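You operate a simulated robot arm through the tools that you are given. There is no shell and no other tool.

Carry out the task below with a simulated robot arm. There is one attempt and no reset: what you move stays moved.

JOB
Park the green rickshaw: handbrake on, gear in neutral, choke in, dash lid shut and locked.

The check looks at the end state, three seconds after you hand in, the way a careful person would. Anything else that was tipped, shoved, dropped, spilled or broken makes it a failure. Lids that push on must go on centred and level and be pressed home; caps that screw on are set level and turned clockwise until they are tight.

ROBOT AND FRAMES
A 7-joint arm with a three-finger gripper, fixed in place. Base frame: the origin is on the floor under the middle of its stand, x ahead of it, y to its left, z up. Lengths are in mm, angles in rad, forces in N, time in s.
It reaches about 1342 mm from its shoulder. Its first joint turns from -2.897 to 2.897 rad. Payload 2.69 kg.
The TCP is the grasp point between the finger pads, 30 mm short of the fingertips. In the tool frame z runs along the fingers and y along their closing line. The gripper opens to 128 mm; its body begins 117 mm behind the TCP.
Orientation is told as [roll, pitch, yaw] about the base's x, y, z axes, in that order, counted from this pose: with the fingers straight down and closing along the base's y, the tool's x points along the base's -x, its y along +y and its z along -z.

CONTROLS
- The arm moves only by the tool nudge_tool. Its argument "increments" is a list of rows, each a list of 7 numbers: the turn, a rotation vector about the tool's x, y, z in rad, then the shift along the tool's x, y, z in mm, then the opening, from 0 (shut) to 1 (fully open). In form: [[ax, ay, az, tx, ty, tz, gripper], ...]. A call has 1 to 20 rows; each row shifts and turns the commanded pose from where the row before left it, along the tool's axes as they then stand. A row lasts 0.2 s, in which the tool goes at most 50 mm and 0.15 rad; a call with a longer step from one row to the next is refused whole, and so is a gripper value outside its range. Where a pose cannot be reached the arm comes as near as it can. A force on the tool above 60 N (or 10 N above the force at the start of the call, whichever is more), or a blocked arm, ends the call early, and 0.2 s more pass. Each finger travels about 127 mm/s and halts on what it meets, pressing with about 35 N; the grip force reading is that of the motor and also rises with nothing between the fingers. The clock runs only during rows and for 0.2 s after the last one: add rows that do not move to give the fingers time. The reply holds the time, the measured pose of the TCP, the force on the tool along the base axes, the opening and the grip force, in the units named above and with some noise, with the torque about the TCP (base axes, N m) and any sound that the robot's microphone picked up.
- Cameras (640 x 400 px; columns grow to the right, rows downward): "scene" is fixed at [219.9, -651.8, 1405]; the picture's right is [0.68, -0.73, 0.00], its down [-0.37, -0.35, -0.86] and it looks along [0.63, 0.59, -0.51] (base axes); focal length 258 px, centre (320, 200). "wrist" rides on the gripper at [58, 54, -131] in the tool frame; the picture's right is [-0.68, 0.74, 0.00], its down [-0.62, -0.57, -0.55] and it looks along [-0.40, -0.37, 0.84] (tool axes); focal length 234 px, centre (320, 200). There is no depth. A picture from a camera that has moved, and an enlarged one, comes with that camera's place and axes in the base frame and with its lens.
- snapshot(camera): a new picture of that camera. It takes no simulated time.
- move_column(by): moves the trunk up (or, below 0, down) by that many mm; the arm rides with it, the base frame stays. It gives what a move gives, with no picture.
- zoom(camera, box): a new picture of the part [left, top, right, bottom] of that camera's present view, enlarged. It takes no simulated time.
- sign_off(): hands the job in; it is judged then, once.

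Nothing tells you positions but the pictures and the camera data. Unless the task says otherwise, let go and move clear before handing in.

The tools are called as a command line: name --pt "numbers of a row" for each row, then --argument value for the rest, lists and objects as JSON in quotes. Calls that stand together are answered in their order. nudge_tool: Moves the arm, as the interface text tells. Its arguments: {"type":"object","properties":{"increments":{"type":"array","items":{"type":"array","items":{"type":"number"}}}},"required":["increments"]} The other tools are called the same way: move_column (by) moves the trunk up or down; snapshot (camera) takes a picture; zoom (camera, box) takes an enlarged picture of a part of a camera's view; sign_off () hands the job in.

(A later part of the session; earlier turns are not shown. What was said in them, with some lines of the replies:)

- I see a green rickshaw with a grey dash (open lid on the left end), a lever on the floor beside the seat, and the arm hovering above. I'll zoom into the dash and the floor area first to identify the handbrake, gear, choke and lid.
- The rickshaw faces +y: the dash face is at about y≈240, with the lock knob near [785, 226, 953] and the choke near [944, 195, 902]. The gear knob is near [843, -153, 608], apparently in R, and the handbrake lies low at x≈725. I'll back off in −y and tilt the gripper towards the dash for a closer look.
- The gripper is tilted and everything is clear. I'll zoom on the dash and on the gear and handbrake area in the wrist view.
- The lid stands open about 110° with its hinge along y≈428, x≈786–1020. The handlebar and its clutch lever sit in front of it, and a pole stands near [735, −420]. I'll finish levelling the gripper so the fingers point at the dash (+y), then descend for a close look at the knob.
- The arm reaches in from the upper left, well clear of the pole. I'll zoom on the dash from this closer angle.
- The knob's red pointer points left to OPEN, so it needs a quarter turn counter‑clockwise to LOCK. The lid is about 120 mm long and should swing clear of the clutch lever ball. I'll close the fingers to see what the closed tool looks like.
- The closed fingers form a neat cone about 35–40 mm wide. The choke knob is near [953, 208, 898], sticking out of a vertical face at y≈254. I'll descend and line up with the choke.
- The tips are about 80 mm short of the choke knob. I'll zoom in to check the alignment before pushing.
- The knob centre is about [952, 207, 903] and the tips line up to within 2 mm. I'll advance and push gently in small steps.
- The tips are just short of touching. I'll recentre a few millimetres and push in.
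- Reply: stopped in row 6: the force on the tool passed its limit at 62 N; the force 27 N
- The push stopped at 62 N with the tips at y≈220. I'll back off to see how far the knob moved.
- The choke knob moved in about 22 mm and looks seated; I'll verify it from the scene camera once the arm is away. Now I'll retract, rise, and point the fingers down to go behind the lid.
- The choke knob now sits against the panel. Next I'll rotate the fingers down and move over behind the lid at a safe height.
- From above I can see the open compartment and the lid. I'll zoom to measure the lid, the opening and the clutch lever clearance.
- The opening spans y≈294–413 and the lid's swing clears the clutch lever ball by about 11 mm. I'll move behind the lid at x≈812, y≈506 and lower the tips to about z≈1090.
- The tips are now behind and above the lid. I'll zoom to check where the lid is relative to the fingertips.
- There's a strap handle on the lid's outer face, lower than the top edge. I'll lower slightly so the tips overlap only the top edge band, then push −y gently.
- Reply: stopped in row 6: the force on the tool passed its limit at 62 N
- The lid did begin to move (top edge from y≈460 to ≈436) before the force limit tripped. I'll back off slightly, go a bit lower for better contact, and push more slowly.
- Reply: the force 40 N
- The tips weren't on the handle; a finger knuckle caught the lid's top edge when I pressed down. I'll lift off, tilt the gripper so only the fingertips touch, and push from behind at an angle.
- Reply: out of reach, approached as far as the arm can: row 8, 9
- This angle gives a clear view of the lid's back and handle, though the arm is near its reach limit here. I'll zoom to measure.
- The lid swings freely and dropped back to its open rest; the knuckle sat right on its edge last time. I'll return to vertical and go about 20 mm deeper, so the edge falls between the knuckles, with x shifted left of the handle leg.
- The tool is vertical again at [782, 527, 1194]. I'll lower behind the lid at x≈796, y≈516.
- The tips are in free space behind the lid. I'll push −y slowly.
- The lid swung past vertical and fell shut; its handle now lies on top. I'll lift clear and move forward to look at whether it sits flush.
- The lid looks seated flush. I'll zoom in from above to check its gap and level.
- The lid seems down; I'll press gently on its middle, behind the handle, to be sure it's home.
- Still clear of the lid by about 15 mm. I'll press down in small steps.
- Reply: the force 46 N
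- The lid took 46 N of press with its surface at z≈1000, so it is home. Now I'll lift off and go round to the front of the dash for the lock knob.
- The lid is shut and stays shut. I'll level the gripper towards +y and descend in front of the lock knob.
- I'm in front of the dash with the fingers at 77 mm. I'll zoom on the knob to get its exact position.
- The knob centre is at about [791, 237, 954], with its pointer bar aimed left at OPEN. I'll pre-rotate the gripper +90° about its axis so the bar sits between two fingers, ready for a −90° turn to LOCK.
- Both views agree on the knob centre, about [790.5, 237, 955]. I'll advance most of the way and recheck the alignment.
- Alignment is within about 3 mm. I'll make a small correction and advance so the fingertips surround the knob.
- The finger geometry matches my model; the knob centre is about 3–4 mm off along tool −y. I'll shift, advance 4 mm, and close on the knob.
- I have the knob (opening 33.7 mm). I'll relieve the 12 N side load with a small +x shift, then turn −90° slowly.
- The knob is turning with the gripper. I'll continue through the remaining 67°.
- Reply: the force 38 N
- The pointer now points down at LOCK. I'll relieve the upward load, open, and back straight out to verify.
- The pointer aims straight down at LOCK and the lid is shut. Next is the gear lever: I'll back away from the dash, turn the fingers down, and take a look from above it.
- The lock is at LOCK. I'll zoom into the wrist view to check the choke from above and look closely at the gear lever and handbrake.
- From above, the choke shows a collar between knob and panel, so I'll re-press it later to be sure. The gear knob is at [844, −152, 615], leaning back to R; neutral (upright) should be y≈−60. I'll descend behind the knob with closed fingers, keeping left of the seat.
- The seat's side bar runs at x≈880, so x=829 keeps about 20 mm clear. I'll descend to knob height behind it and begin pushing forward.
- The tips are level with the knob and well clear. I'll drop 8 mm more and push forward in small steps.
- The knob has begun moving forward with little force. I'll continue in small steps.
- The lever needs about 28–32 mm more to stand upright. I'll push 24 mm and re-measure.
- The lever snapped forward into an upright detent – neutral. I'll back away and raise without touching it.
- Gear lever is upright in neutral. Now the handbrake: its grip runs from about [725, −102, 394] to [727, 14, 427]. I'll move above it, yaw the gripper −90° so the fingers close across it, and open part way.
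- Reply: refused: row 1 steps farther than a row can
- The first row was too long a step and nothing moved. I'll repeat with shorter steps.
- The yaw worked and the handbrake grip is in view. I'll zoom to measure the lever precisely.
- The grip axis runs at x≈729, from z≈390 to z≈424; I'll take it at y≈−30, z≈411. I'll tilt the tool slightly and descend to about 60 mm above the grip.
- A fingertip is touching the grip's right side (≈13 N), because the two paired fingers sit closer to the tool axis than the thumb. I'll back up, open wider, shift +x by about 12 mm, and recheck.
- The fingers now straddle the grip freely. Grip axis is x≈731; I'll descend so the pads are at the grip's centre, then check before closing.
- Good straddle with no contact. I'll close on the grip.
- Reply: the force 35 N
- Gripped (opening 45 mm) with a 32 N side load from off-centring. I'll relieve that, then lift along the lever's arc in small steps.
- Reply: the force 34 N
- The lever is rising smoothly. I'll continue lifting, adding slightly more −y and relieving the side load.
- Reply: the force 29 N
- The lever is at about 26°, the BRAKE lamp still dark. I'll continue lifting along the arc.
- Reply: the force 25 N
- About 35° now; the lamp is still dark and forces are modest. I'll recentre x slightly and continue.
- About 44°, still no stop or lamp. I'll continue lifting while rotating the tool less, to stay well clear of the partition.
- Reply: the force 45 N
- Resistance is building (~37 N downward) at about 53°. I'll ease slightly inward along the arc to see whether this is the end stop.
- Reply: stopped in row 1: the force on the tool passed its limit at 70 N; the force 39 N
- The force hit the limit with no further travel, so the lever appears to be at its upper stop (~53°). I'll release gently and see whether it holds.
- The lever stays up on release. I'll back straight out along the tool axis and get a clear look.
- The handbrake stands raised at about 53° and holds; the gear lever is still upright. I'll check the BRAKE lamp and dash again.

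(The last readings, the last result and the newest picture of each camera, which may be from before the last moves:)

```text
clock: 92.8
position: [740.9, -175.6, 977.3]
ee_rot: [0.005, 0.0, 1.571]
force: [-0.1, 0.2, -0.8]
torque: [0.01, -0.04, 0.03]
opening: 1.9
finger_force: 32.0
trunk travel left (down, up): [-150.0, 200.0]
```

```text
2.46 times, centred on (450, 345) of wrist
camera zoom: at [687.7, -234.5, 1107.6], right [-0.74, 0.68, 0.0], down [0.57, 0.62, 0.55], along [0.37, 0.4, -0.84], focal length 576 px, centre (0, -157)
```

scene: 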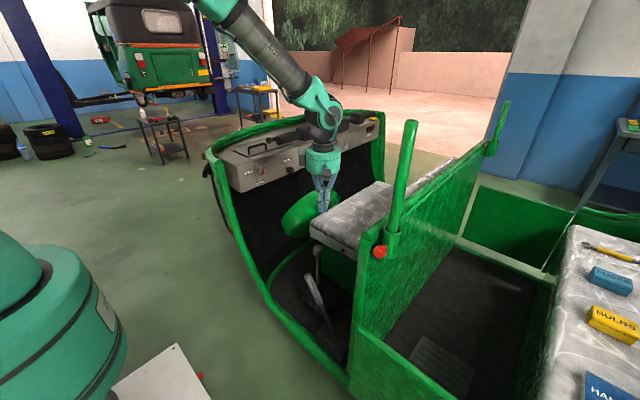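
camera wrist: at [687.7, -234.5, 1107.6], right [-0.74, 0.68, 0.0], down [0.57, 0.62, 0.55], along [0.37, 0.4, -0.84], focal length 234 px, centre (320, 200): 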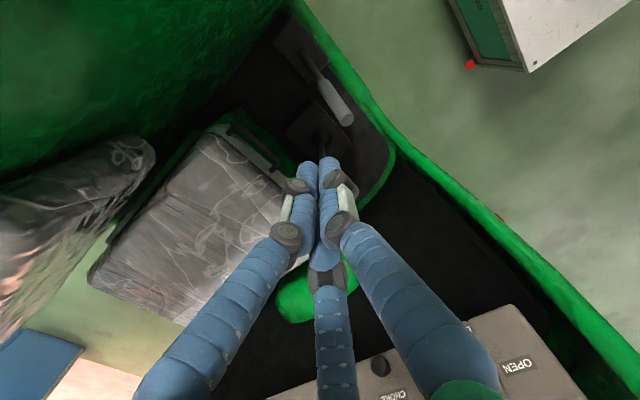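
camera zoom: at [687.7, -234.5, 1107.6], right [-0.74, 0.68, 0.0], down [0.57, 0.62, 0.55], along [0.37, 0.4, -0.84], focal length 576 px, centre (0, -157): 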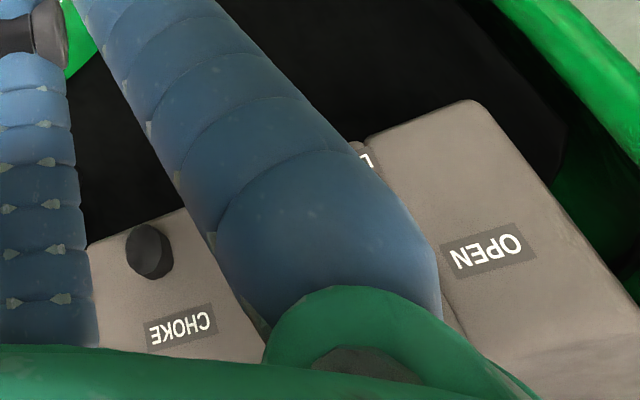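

The lock, lid and gear all look right; the lamp is dark, perhaps simply unpowered. To be certain the handbrake is at its upper stop, I'll push it from the front with the closed fingertips and watch for movement.

nudge_tool --pt "0 0 0 -40 10 0 0" --pt "0 0 0 -40 0 0 0" --pt "0 0 0 -40 0 0 0" --pt "0 0 0 -40 0 0 0" --pt "0 0 0 -35 0 0 0" --pt "0 0 0 0 0 45 0" --pt "0 0 0 0 0 45 0" --pt "0 0 0 0 0 45 0" --pt "0 0 0 0 0 45 0" --pt "0 0 0 0 0 45 0" --pt "0 0 0 0 0 45 0" --pt "0 0 0 0 0 45 0" --pt "0 0 0 0 0 45 0" --pt "0 0 0 0 0 15 0" --pt "0 0 0 0 0 0 0"

snapshot --camera "wrist"

zoom --camera "scene" --box '[240, 200, 380, 360]'

```text
clock: 96.0
position: [728.6, 20.2, 600.5]
ee_rot: [0.003, -0.001, 1.571]
force: [-0.2, -0.5, 1.2]
torque: [-0.01, 0.02, -0.03]
opening: 1.9
finger_force: 31.7
trunk travel left (down, up): [-150.0, 200.0]
```

```text
taken
camera wrist: at [676.9, -39.7, 730.9], right [-0.74, 0.68, 0.0], down [0.57, 0.62, 0.55], along [0.37, 0.4, -0.84], focal length 234 px, centre (320, 200)
```

wrist: 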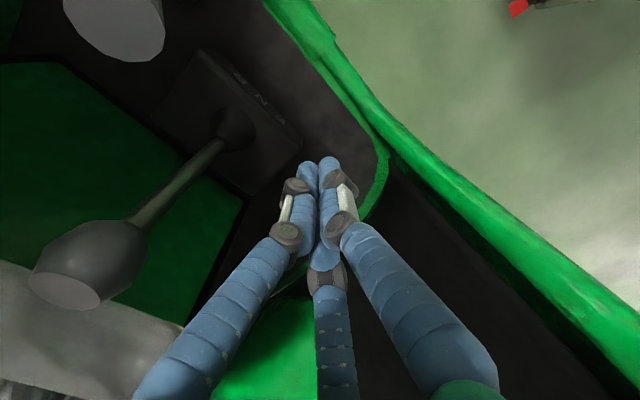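

```text
2.50 times, centred on (310, 280) of scene
camera zoom: at [219.9, -651.8, 1405.0], right [0.68, -0.73, 0.0], down [-0.37, -0.35, -0.86], along [0.63, 0.59, -0.51], focal length 644 px, centre (345, 0)
```

zoom: 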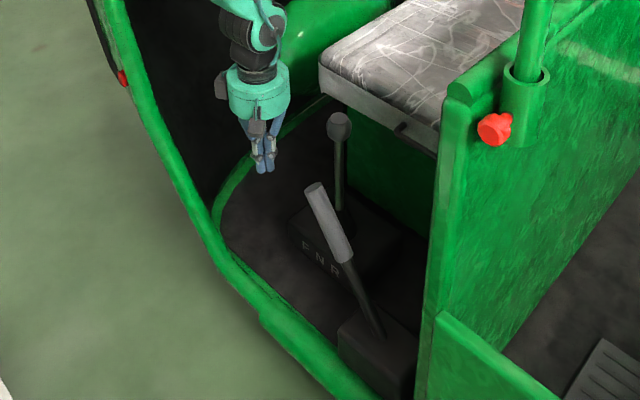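

nudge_tool --pt "0 0 0 35 -2 0 0" --pt "0 0 0 30 0 0 0" --pt "0 0 0 5 0 0 0" --pt "0 0 0 5 0 0 0" --pt "0 0 0 5 0 0 0" --pt "0 0 0 4 0 0 0" --pt "0 0 0 4 0 0 0" --pt "0 0 0 4 0 0 0"

zoom --camera "scene" --box '[240, 200, 380, 360]'

```text
clock: 97.8
position: [731.6, -69.5, 598.8]
ee_rot: [0.003, 0.001, 1.575]
force: [4.7, 53.5, 4.7]
torque: [-0.86, 0.03, 0.37]
opening: 1.8
finger_force: 31.5
trunk travel left (down, up): [-150.0, 200.0]
```

```text
2.50 times, centred on (310, 280) of scene
camera zoom: at [219.9, -651.8, 1405.0], right [0.68, -0.73, 0.0], down [-0.37, -0.35, -0.86], along [0.63, 0.59, -0.51], focal length 644 px, centre (345, 0)
```

zoom: 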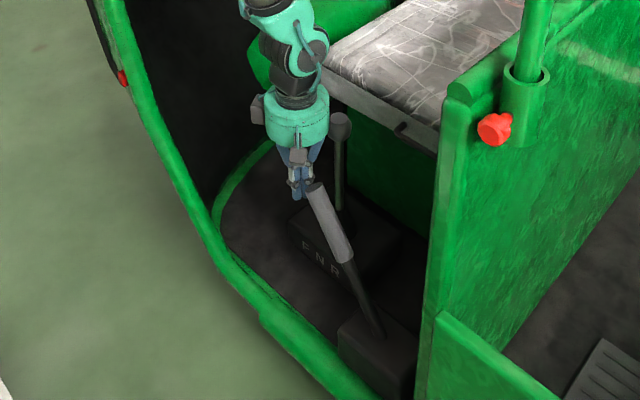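

The lever took 53 N without moving, so it's hard against its upper stop: handbrake fully on. Now I'll back away and go re-press the choke to confirm it's fully in.

nudge_tool --pt "0 0 0 -30 0 0 0" --pt "0 0 0 -40 0 0 0" --pt "0 0 0 -10 0 -45 0" --pt "0 0 0 0 0 -45 0" --pt "0 0 0 0 0 -45 0" --pt "0 0 0 0 0 -45 0" --pt "0 0 0 0 0 -45 0" --pt "0 0 0 0 0 -45 0" --pt "0 0 0 0 0 -45 0" --pt "0 0 0 -20 -43 0 0" --pt "0 0 0 -20 -43 0 0" --pt "0 0 0 -20 -43 0 0" --pt "0 0 0 -20 -43 0 0" --pt "0 0 0 0 0 0 0"

snapshot --camera "scene"

snapshot --camera "wrist"

```text
clock: 100.8
position: [905.8, 86.5, 912.0]
ee_rot: [0.005, 0.0, 1.571]
force: [0.4, -0.2, -0.5]
torque: [0.0, 0.02, 0.0]
opening: 2.2
finger_force: 31.7
trunk travel left (down, up): [-150.0, 200.0]
```

```text
taken
```

scene: 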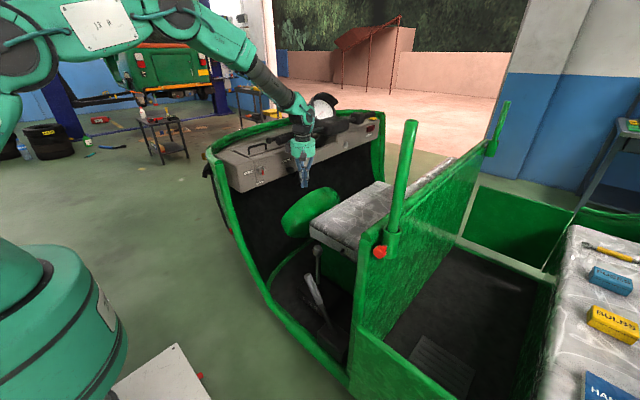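

```text
taken
camera wrist: at [853.3, 27.9, 1041.1], right [-0.74, 0.68, 0.0], down [0.57, 0.62, 0.55], along [0.37, 0.4, -0.84], focal length 234 px, centre (320, 200)
```

wrist: 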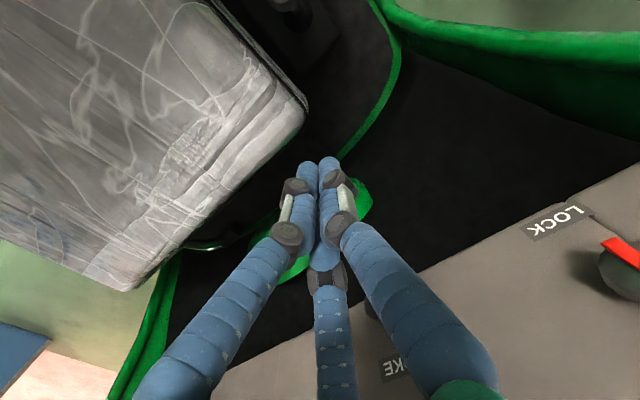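

I'm clear of the handlebar. I'll rotate the tool to point at the dash again and line up with the choke knob.

nudge_tool --pt "0 -0.15 0 0 0 0 0" --pt "0 -0.15 0 0 0 0 0" --pt "0 -0.15 0 0 0 0 0" --pt "0 -0.15 0 0 0 0 0" --pt "0 -0.15 0 0 0 0 0" --pt "0 -0.15 0 0 0 0 0" --pt "0 -0.15 0 0 0 0 0" --pt "0 -0.15 0 0 0 0 0" --pt "0 -0.15 0 0 0 0 0" --pt "0 -0.15 0 0 0 0 0" --pt "0 -0.071 0 0 0 0 0" --pt "0 0 0 9 -24 0 0" --pt "0 0 0 0 -23 0 0" --pt "0 0 0 0 0 0 0"

snapshot --camera "wrist"

zoom --camera "scene" --box '[205, 100, 365, 220]'

```text
clock: 103.8
position: [951.1, 86.9, 903.2]
ee_rot: [1.693, -1.568, -0.12]
force: [-0.4, 0.2, 0.0]
torque: [0.04, -0.01, 0.03]
opening: 2.2
finger_force: 31.4
trunk travel left (down, up): [-150.0, 200.0]
```

```text
taken
camera wrist: at [898.2, -43.7, 844.2], right [-0.73, 0.0, 0.68], down [0.57, -0.55, 0.61], along [0.37, 0.84, 0.4], focal length 234 px, centre (320, 200)
```

wrist: 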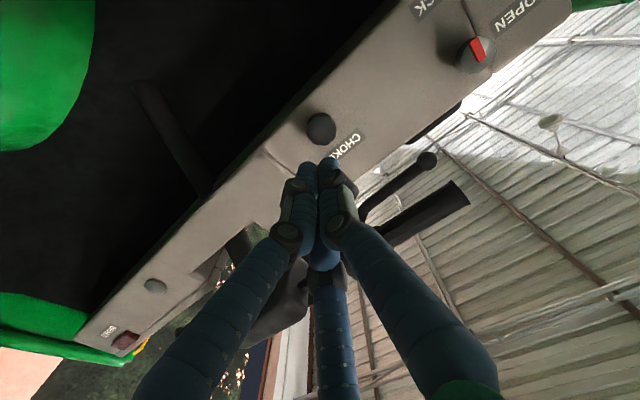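

```text
3.33 times, centred on (285, 160) of scene
camera zoom: at [219.9, -651.8, 1405.0], right [0.68, -0.73, 0.0], down [-0.37, -0.35, -0.86], along [0.63, 0.59, -0.51], focal length 859 px, centre (437, 333)
```

zoom: 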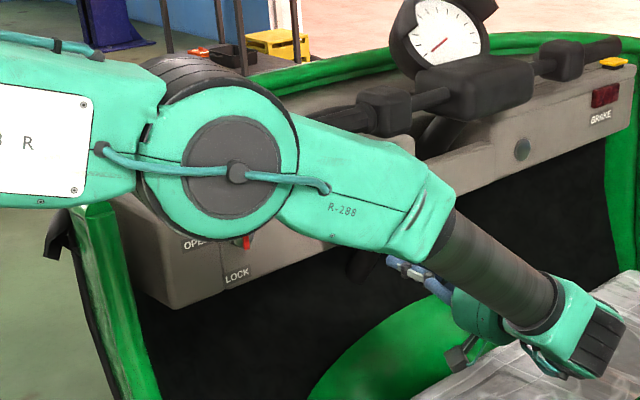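

zoom --camera "wrist" --box '[260, 80, 400, 190]'

```text
3.64 times, centred on (330, 135) of wrist
camera zoom: at [898.2, -43.7, 844.2], right [-0.73, 0.0, 0.68], down [0.57, -0.55, 0.61], along [0.37, 0.84, 0.4], focal length 852 px, centre (284, 436)
```

zoom: 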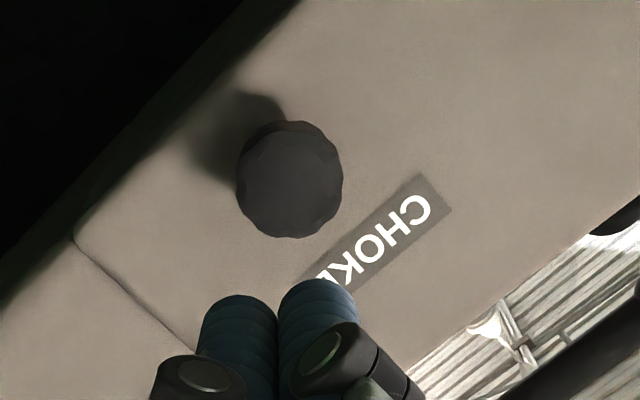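

Well aligned with the choke knob. I'll advance and press again.

nudge_tool --pt "0 0 0 -1 0 35 0" --pt "0 0 0 0 0 35 0" --pt "0 0 0 0 0 20 0" --pt "0 0 0 0 0 8 0" --pt "0 0 0 0 0 3 0" --pt "0 0 0 0 0 3 0" --pt "0 0 0 0 0 2 0" --pt "0 0 0 0 0 2 0" --pt "0 0 0 0 0 0 0"

zoom --camera "wrist" --box '[260, 80, 400, 190]'

```text
clock: 105.9
position: [951.1, 189.8, 905.1]
ee_rot: [1.652, -1.565, -0.086]
force: [-0.1, -16.1, 1.0]
torque: [-0.02, -0.06, 0.07]
opening: 6.2
finger_force: 32.0
trunk travel left (down, up): [-150.0, 200.0]
stopped in row 9: the force on the tool passed its limit at 61 N (the readings are from after the stop); the commanded pose is now the measured one
```

```text
3.64 times, centred on (330, 135) of wrist
camera zoom: at [897.5, 58.9, 845.7], right [-0.73, 0.0, 0.68], down [0.57, -0.55, 0.61], along [0.38, 0.83, 0.4], focal length 852 px, centre (284, 436)
```

zoom: 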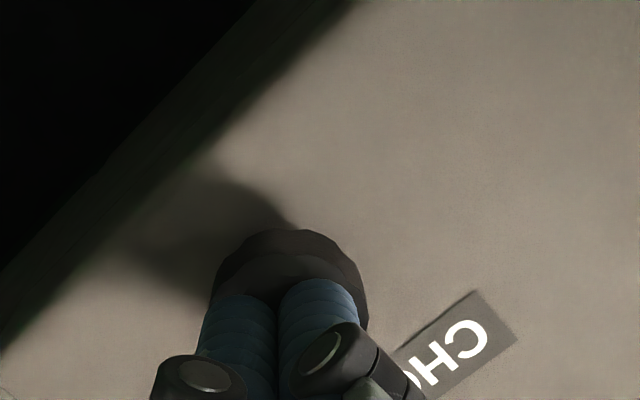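

It stopped at the same depth (y≈190, 61 N), so the choke is fully home. I'll retract, rise clear, and do a final inspection.

nudge_tool --pt "0 0 0 0 0 -20 0" --pt "0 0 0 0 0 -40 0" --pt "0 0 0 0 0 -40 0" --pt "0 0 0 0 0 -30 0" --pt "0 0 0 -45 0 0 0" --pt "0 0 0 -45 0 0 0" --pt "0 0 0 -45 0 0 0" --pt "0 0 0 -45 0 0 0" --pt "0 0 0 -45 0 0 0" --pt "0 0 0 -45 0 0 0" --pt "0 0 0 -45 0 0 0" --pt "0 0 0 -45 0 0 0" --pt "0 0 0 -40 0 0 0" --pt "0 0 0 0 0 0 0"

snapshot --camera "scene"

zoom --camera "scene" --box '[205, 100, 325, 190]'

zoom --camera "scene" --box '[240, 220, 380, 380]'

zoom --camera "scene" --box '[320, 90, 400, 150]'

```text
clock: 108.9
position: [951.8, 61.3, 1306.6]
ee_rot: [1.405, -1.566, 0.163]
force: [-0.8, -1.0, 1.0]
torque: [-0.03, -0.01, -0.05]
opening: 2.1
finger_force: 30.8
trunk travel left (down, up): [-150.0, 200.0]
```

```text
taken
```

scene: 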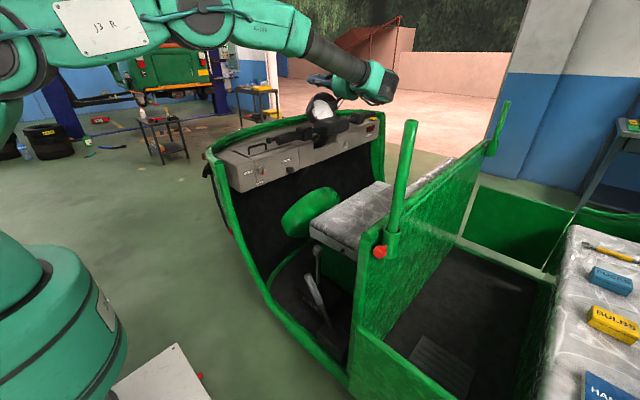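

```text
4.44 times, centred on (265, 145) of scene
camera zoom: at [219.9, -651.8, 1405.0], right [0.68, -0.73, 0.0], down [-0.37, -0.35, -0.86], along [0.63, 0.59, -0.51], focal length 1145 px, centre (564, 444)
```

zoom: 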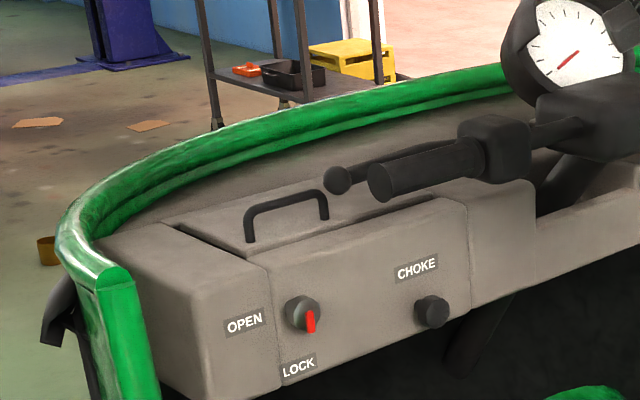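

```text
2.50 times, centred on (310, 300) of scene
camera zoom: at [219.9, -651.8, 1405.0], right [0.68, -0.73, 0.0], down [-0.37, -0.35, -0.86], along [0.63, 0.59, -0.51], focal length 644 px, centre (345, -50)
```

zoom: 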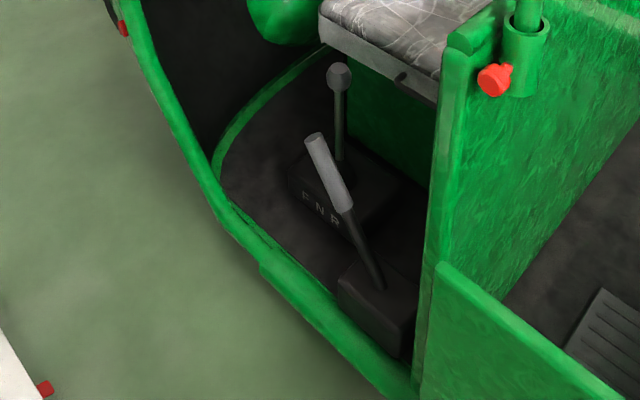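

```text
6.67 times, centred on (360, 120) of scene
camera zoom: at [219.9, -651.8, 1405.0], right [0.68, -0.73, 0.0], down [-0.37, -0.35, -0.86], along [0.63, 0.59, -0.51], focal length 1718 px, centre (53, 733)
```

zoom: 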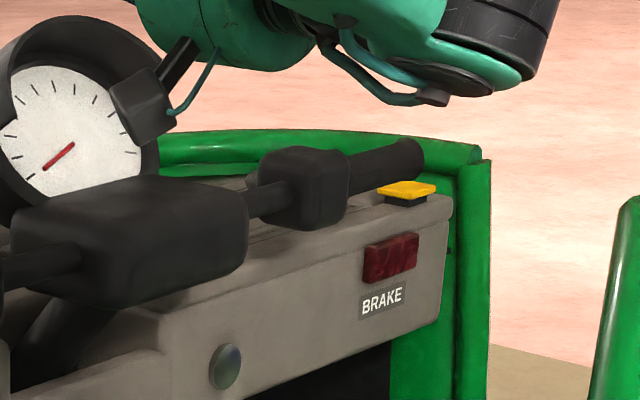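

Everything looks right. I'll take one last close look at the lock pointer and the lid seam before handing in.

zoom --camera "scene" --box '[250, 155, 290, 187]'

zoom --camera "scene" --box '[230, 130, 310, 180]'

snapshot --camera "wrist"

```text
12.50 times, centred on (270, 171) of scene
camera zoom: at [219.9, -651.8, 1405.0], right [0.68, -0.73, 0.0], down [-0.37, -0.35, -0.86], along [0.63, 0.59, -0.51], focal length 3220 px, centre (945, 562)
```

zoom: 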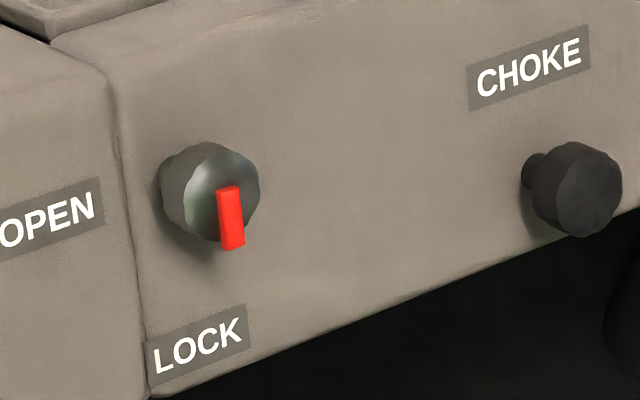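

```text
8.00 times, centred on (270, 155) of scene
camera zoom: at [219.9, -651.8, 1405.0], right [0.68, -0.73, 0.0], down [-0.37, -0.35, -0.86], along [0.63, 0.59, -0.51], focal length 2061 px, centre (720, 560)
```

zoom: 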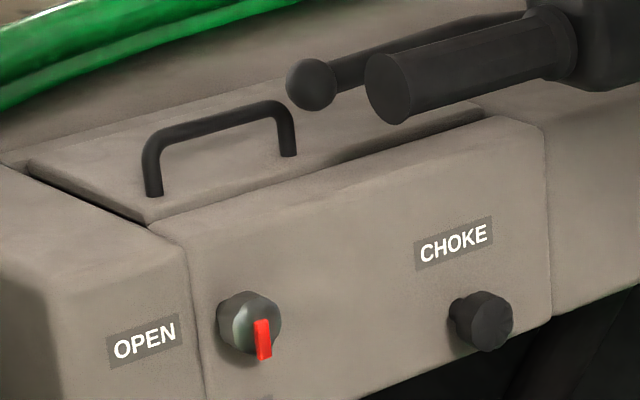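

```text
taken
camera wrist: at [898.7, -69.6, 1247.5], right [-0.73, 0.0, 0.68], down [0.57, -0.55, 0.61], along [0.38, 0.83, 0.4], focal length 234 px, centre (320, 200)
```

wrist: 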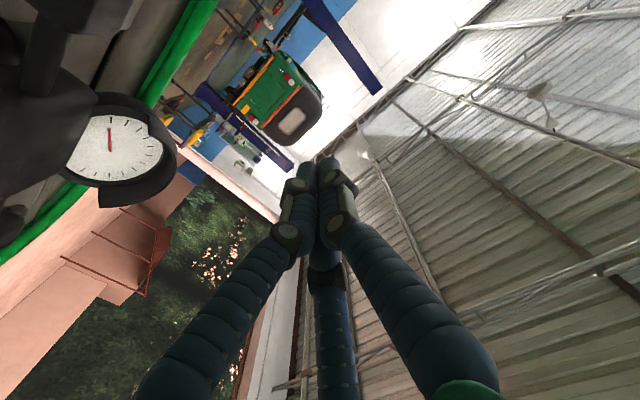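

The pointer is at LOCK, the lid is flush, and the choke is seated. The gear lever is upright at N, the handbrake is fully raised against its stop, and the arm is clear of the vehicle. I'm handing in.

sign_off

```text
The job is handed in.
```

I parked the green rickshaw as asked and handed the job in; I have not seen the check's verdict.

- **Handbrake:** it is raised to about 53°, against its upper stop. It held there on release and did not move under a 53 N push. The red lamp labelled BRAKE on the dash stayed dark the whole time, possibly because it has no power.
- **Gear:** the lever snapped upright into a detent lined up with the N mark.
- **Choke:** it is pushed in. A second press stopped at the same depth at 61 N, so it is against its stop.
- **Dash lid:** it is shut and took about 46 N of pressing without giving.
- **Lock:** the knob is turned a quarter turn, so the red pointer aims at LOCK to within a few degrees. I did not try lifting the lid afterwards to test the lock.

My first push on the lid tripped the force limit when a finger joint caught the lid's edge. Another fingertip brushed the handbrake grip while I was lining up to hold it. I saw no damage, and nothing else looked moved in the last pictures. The gripper is closed and clear above the vehicle.
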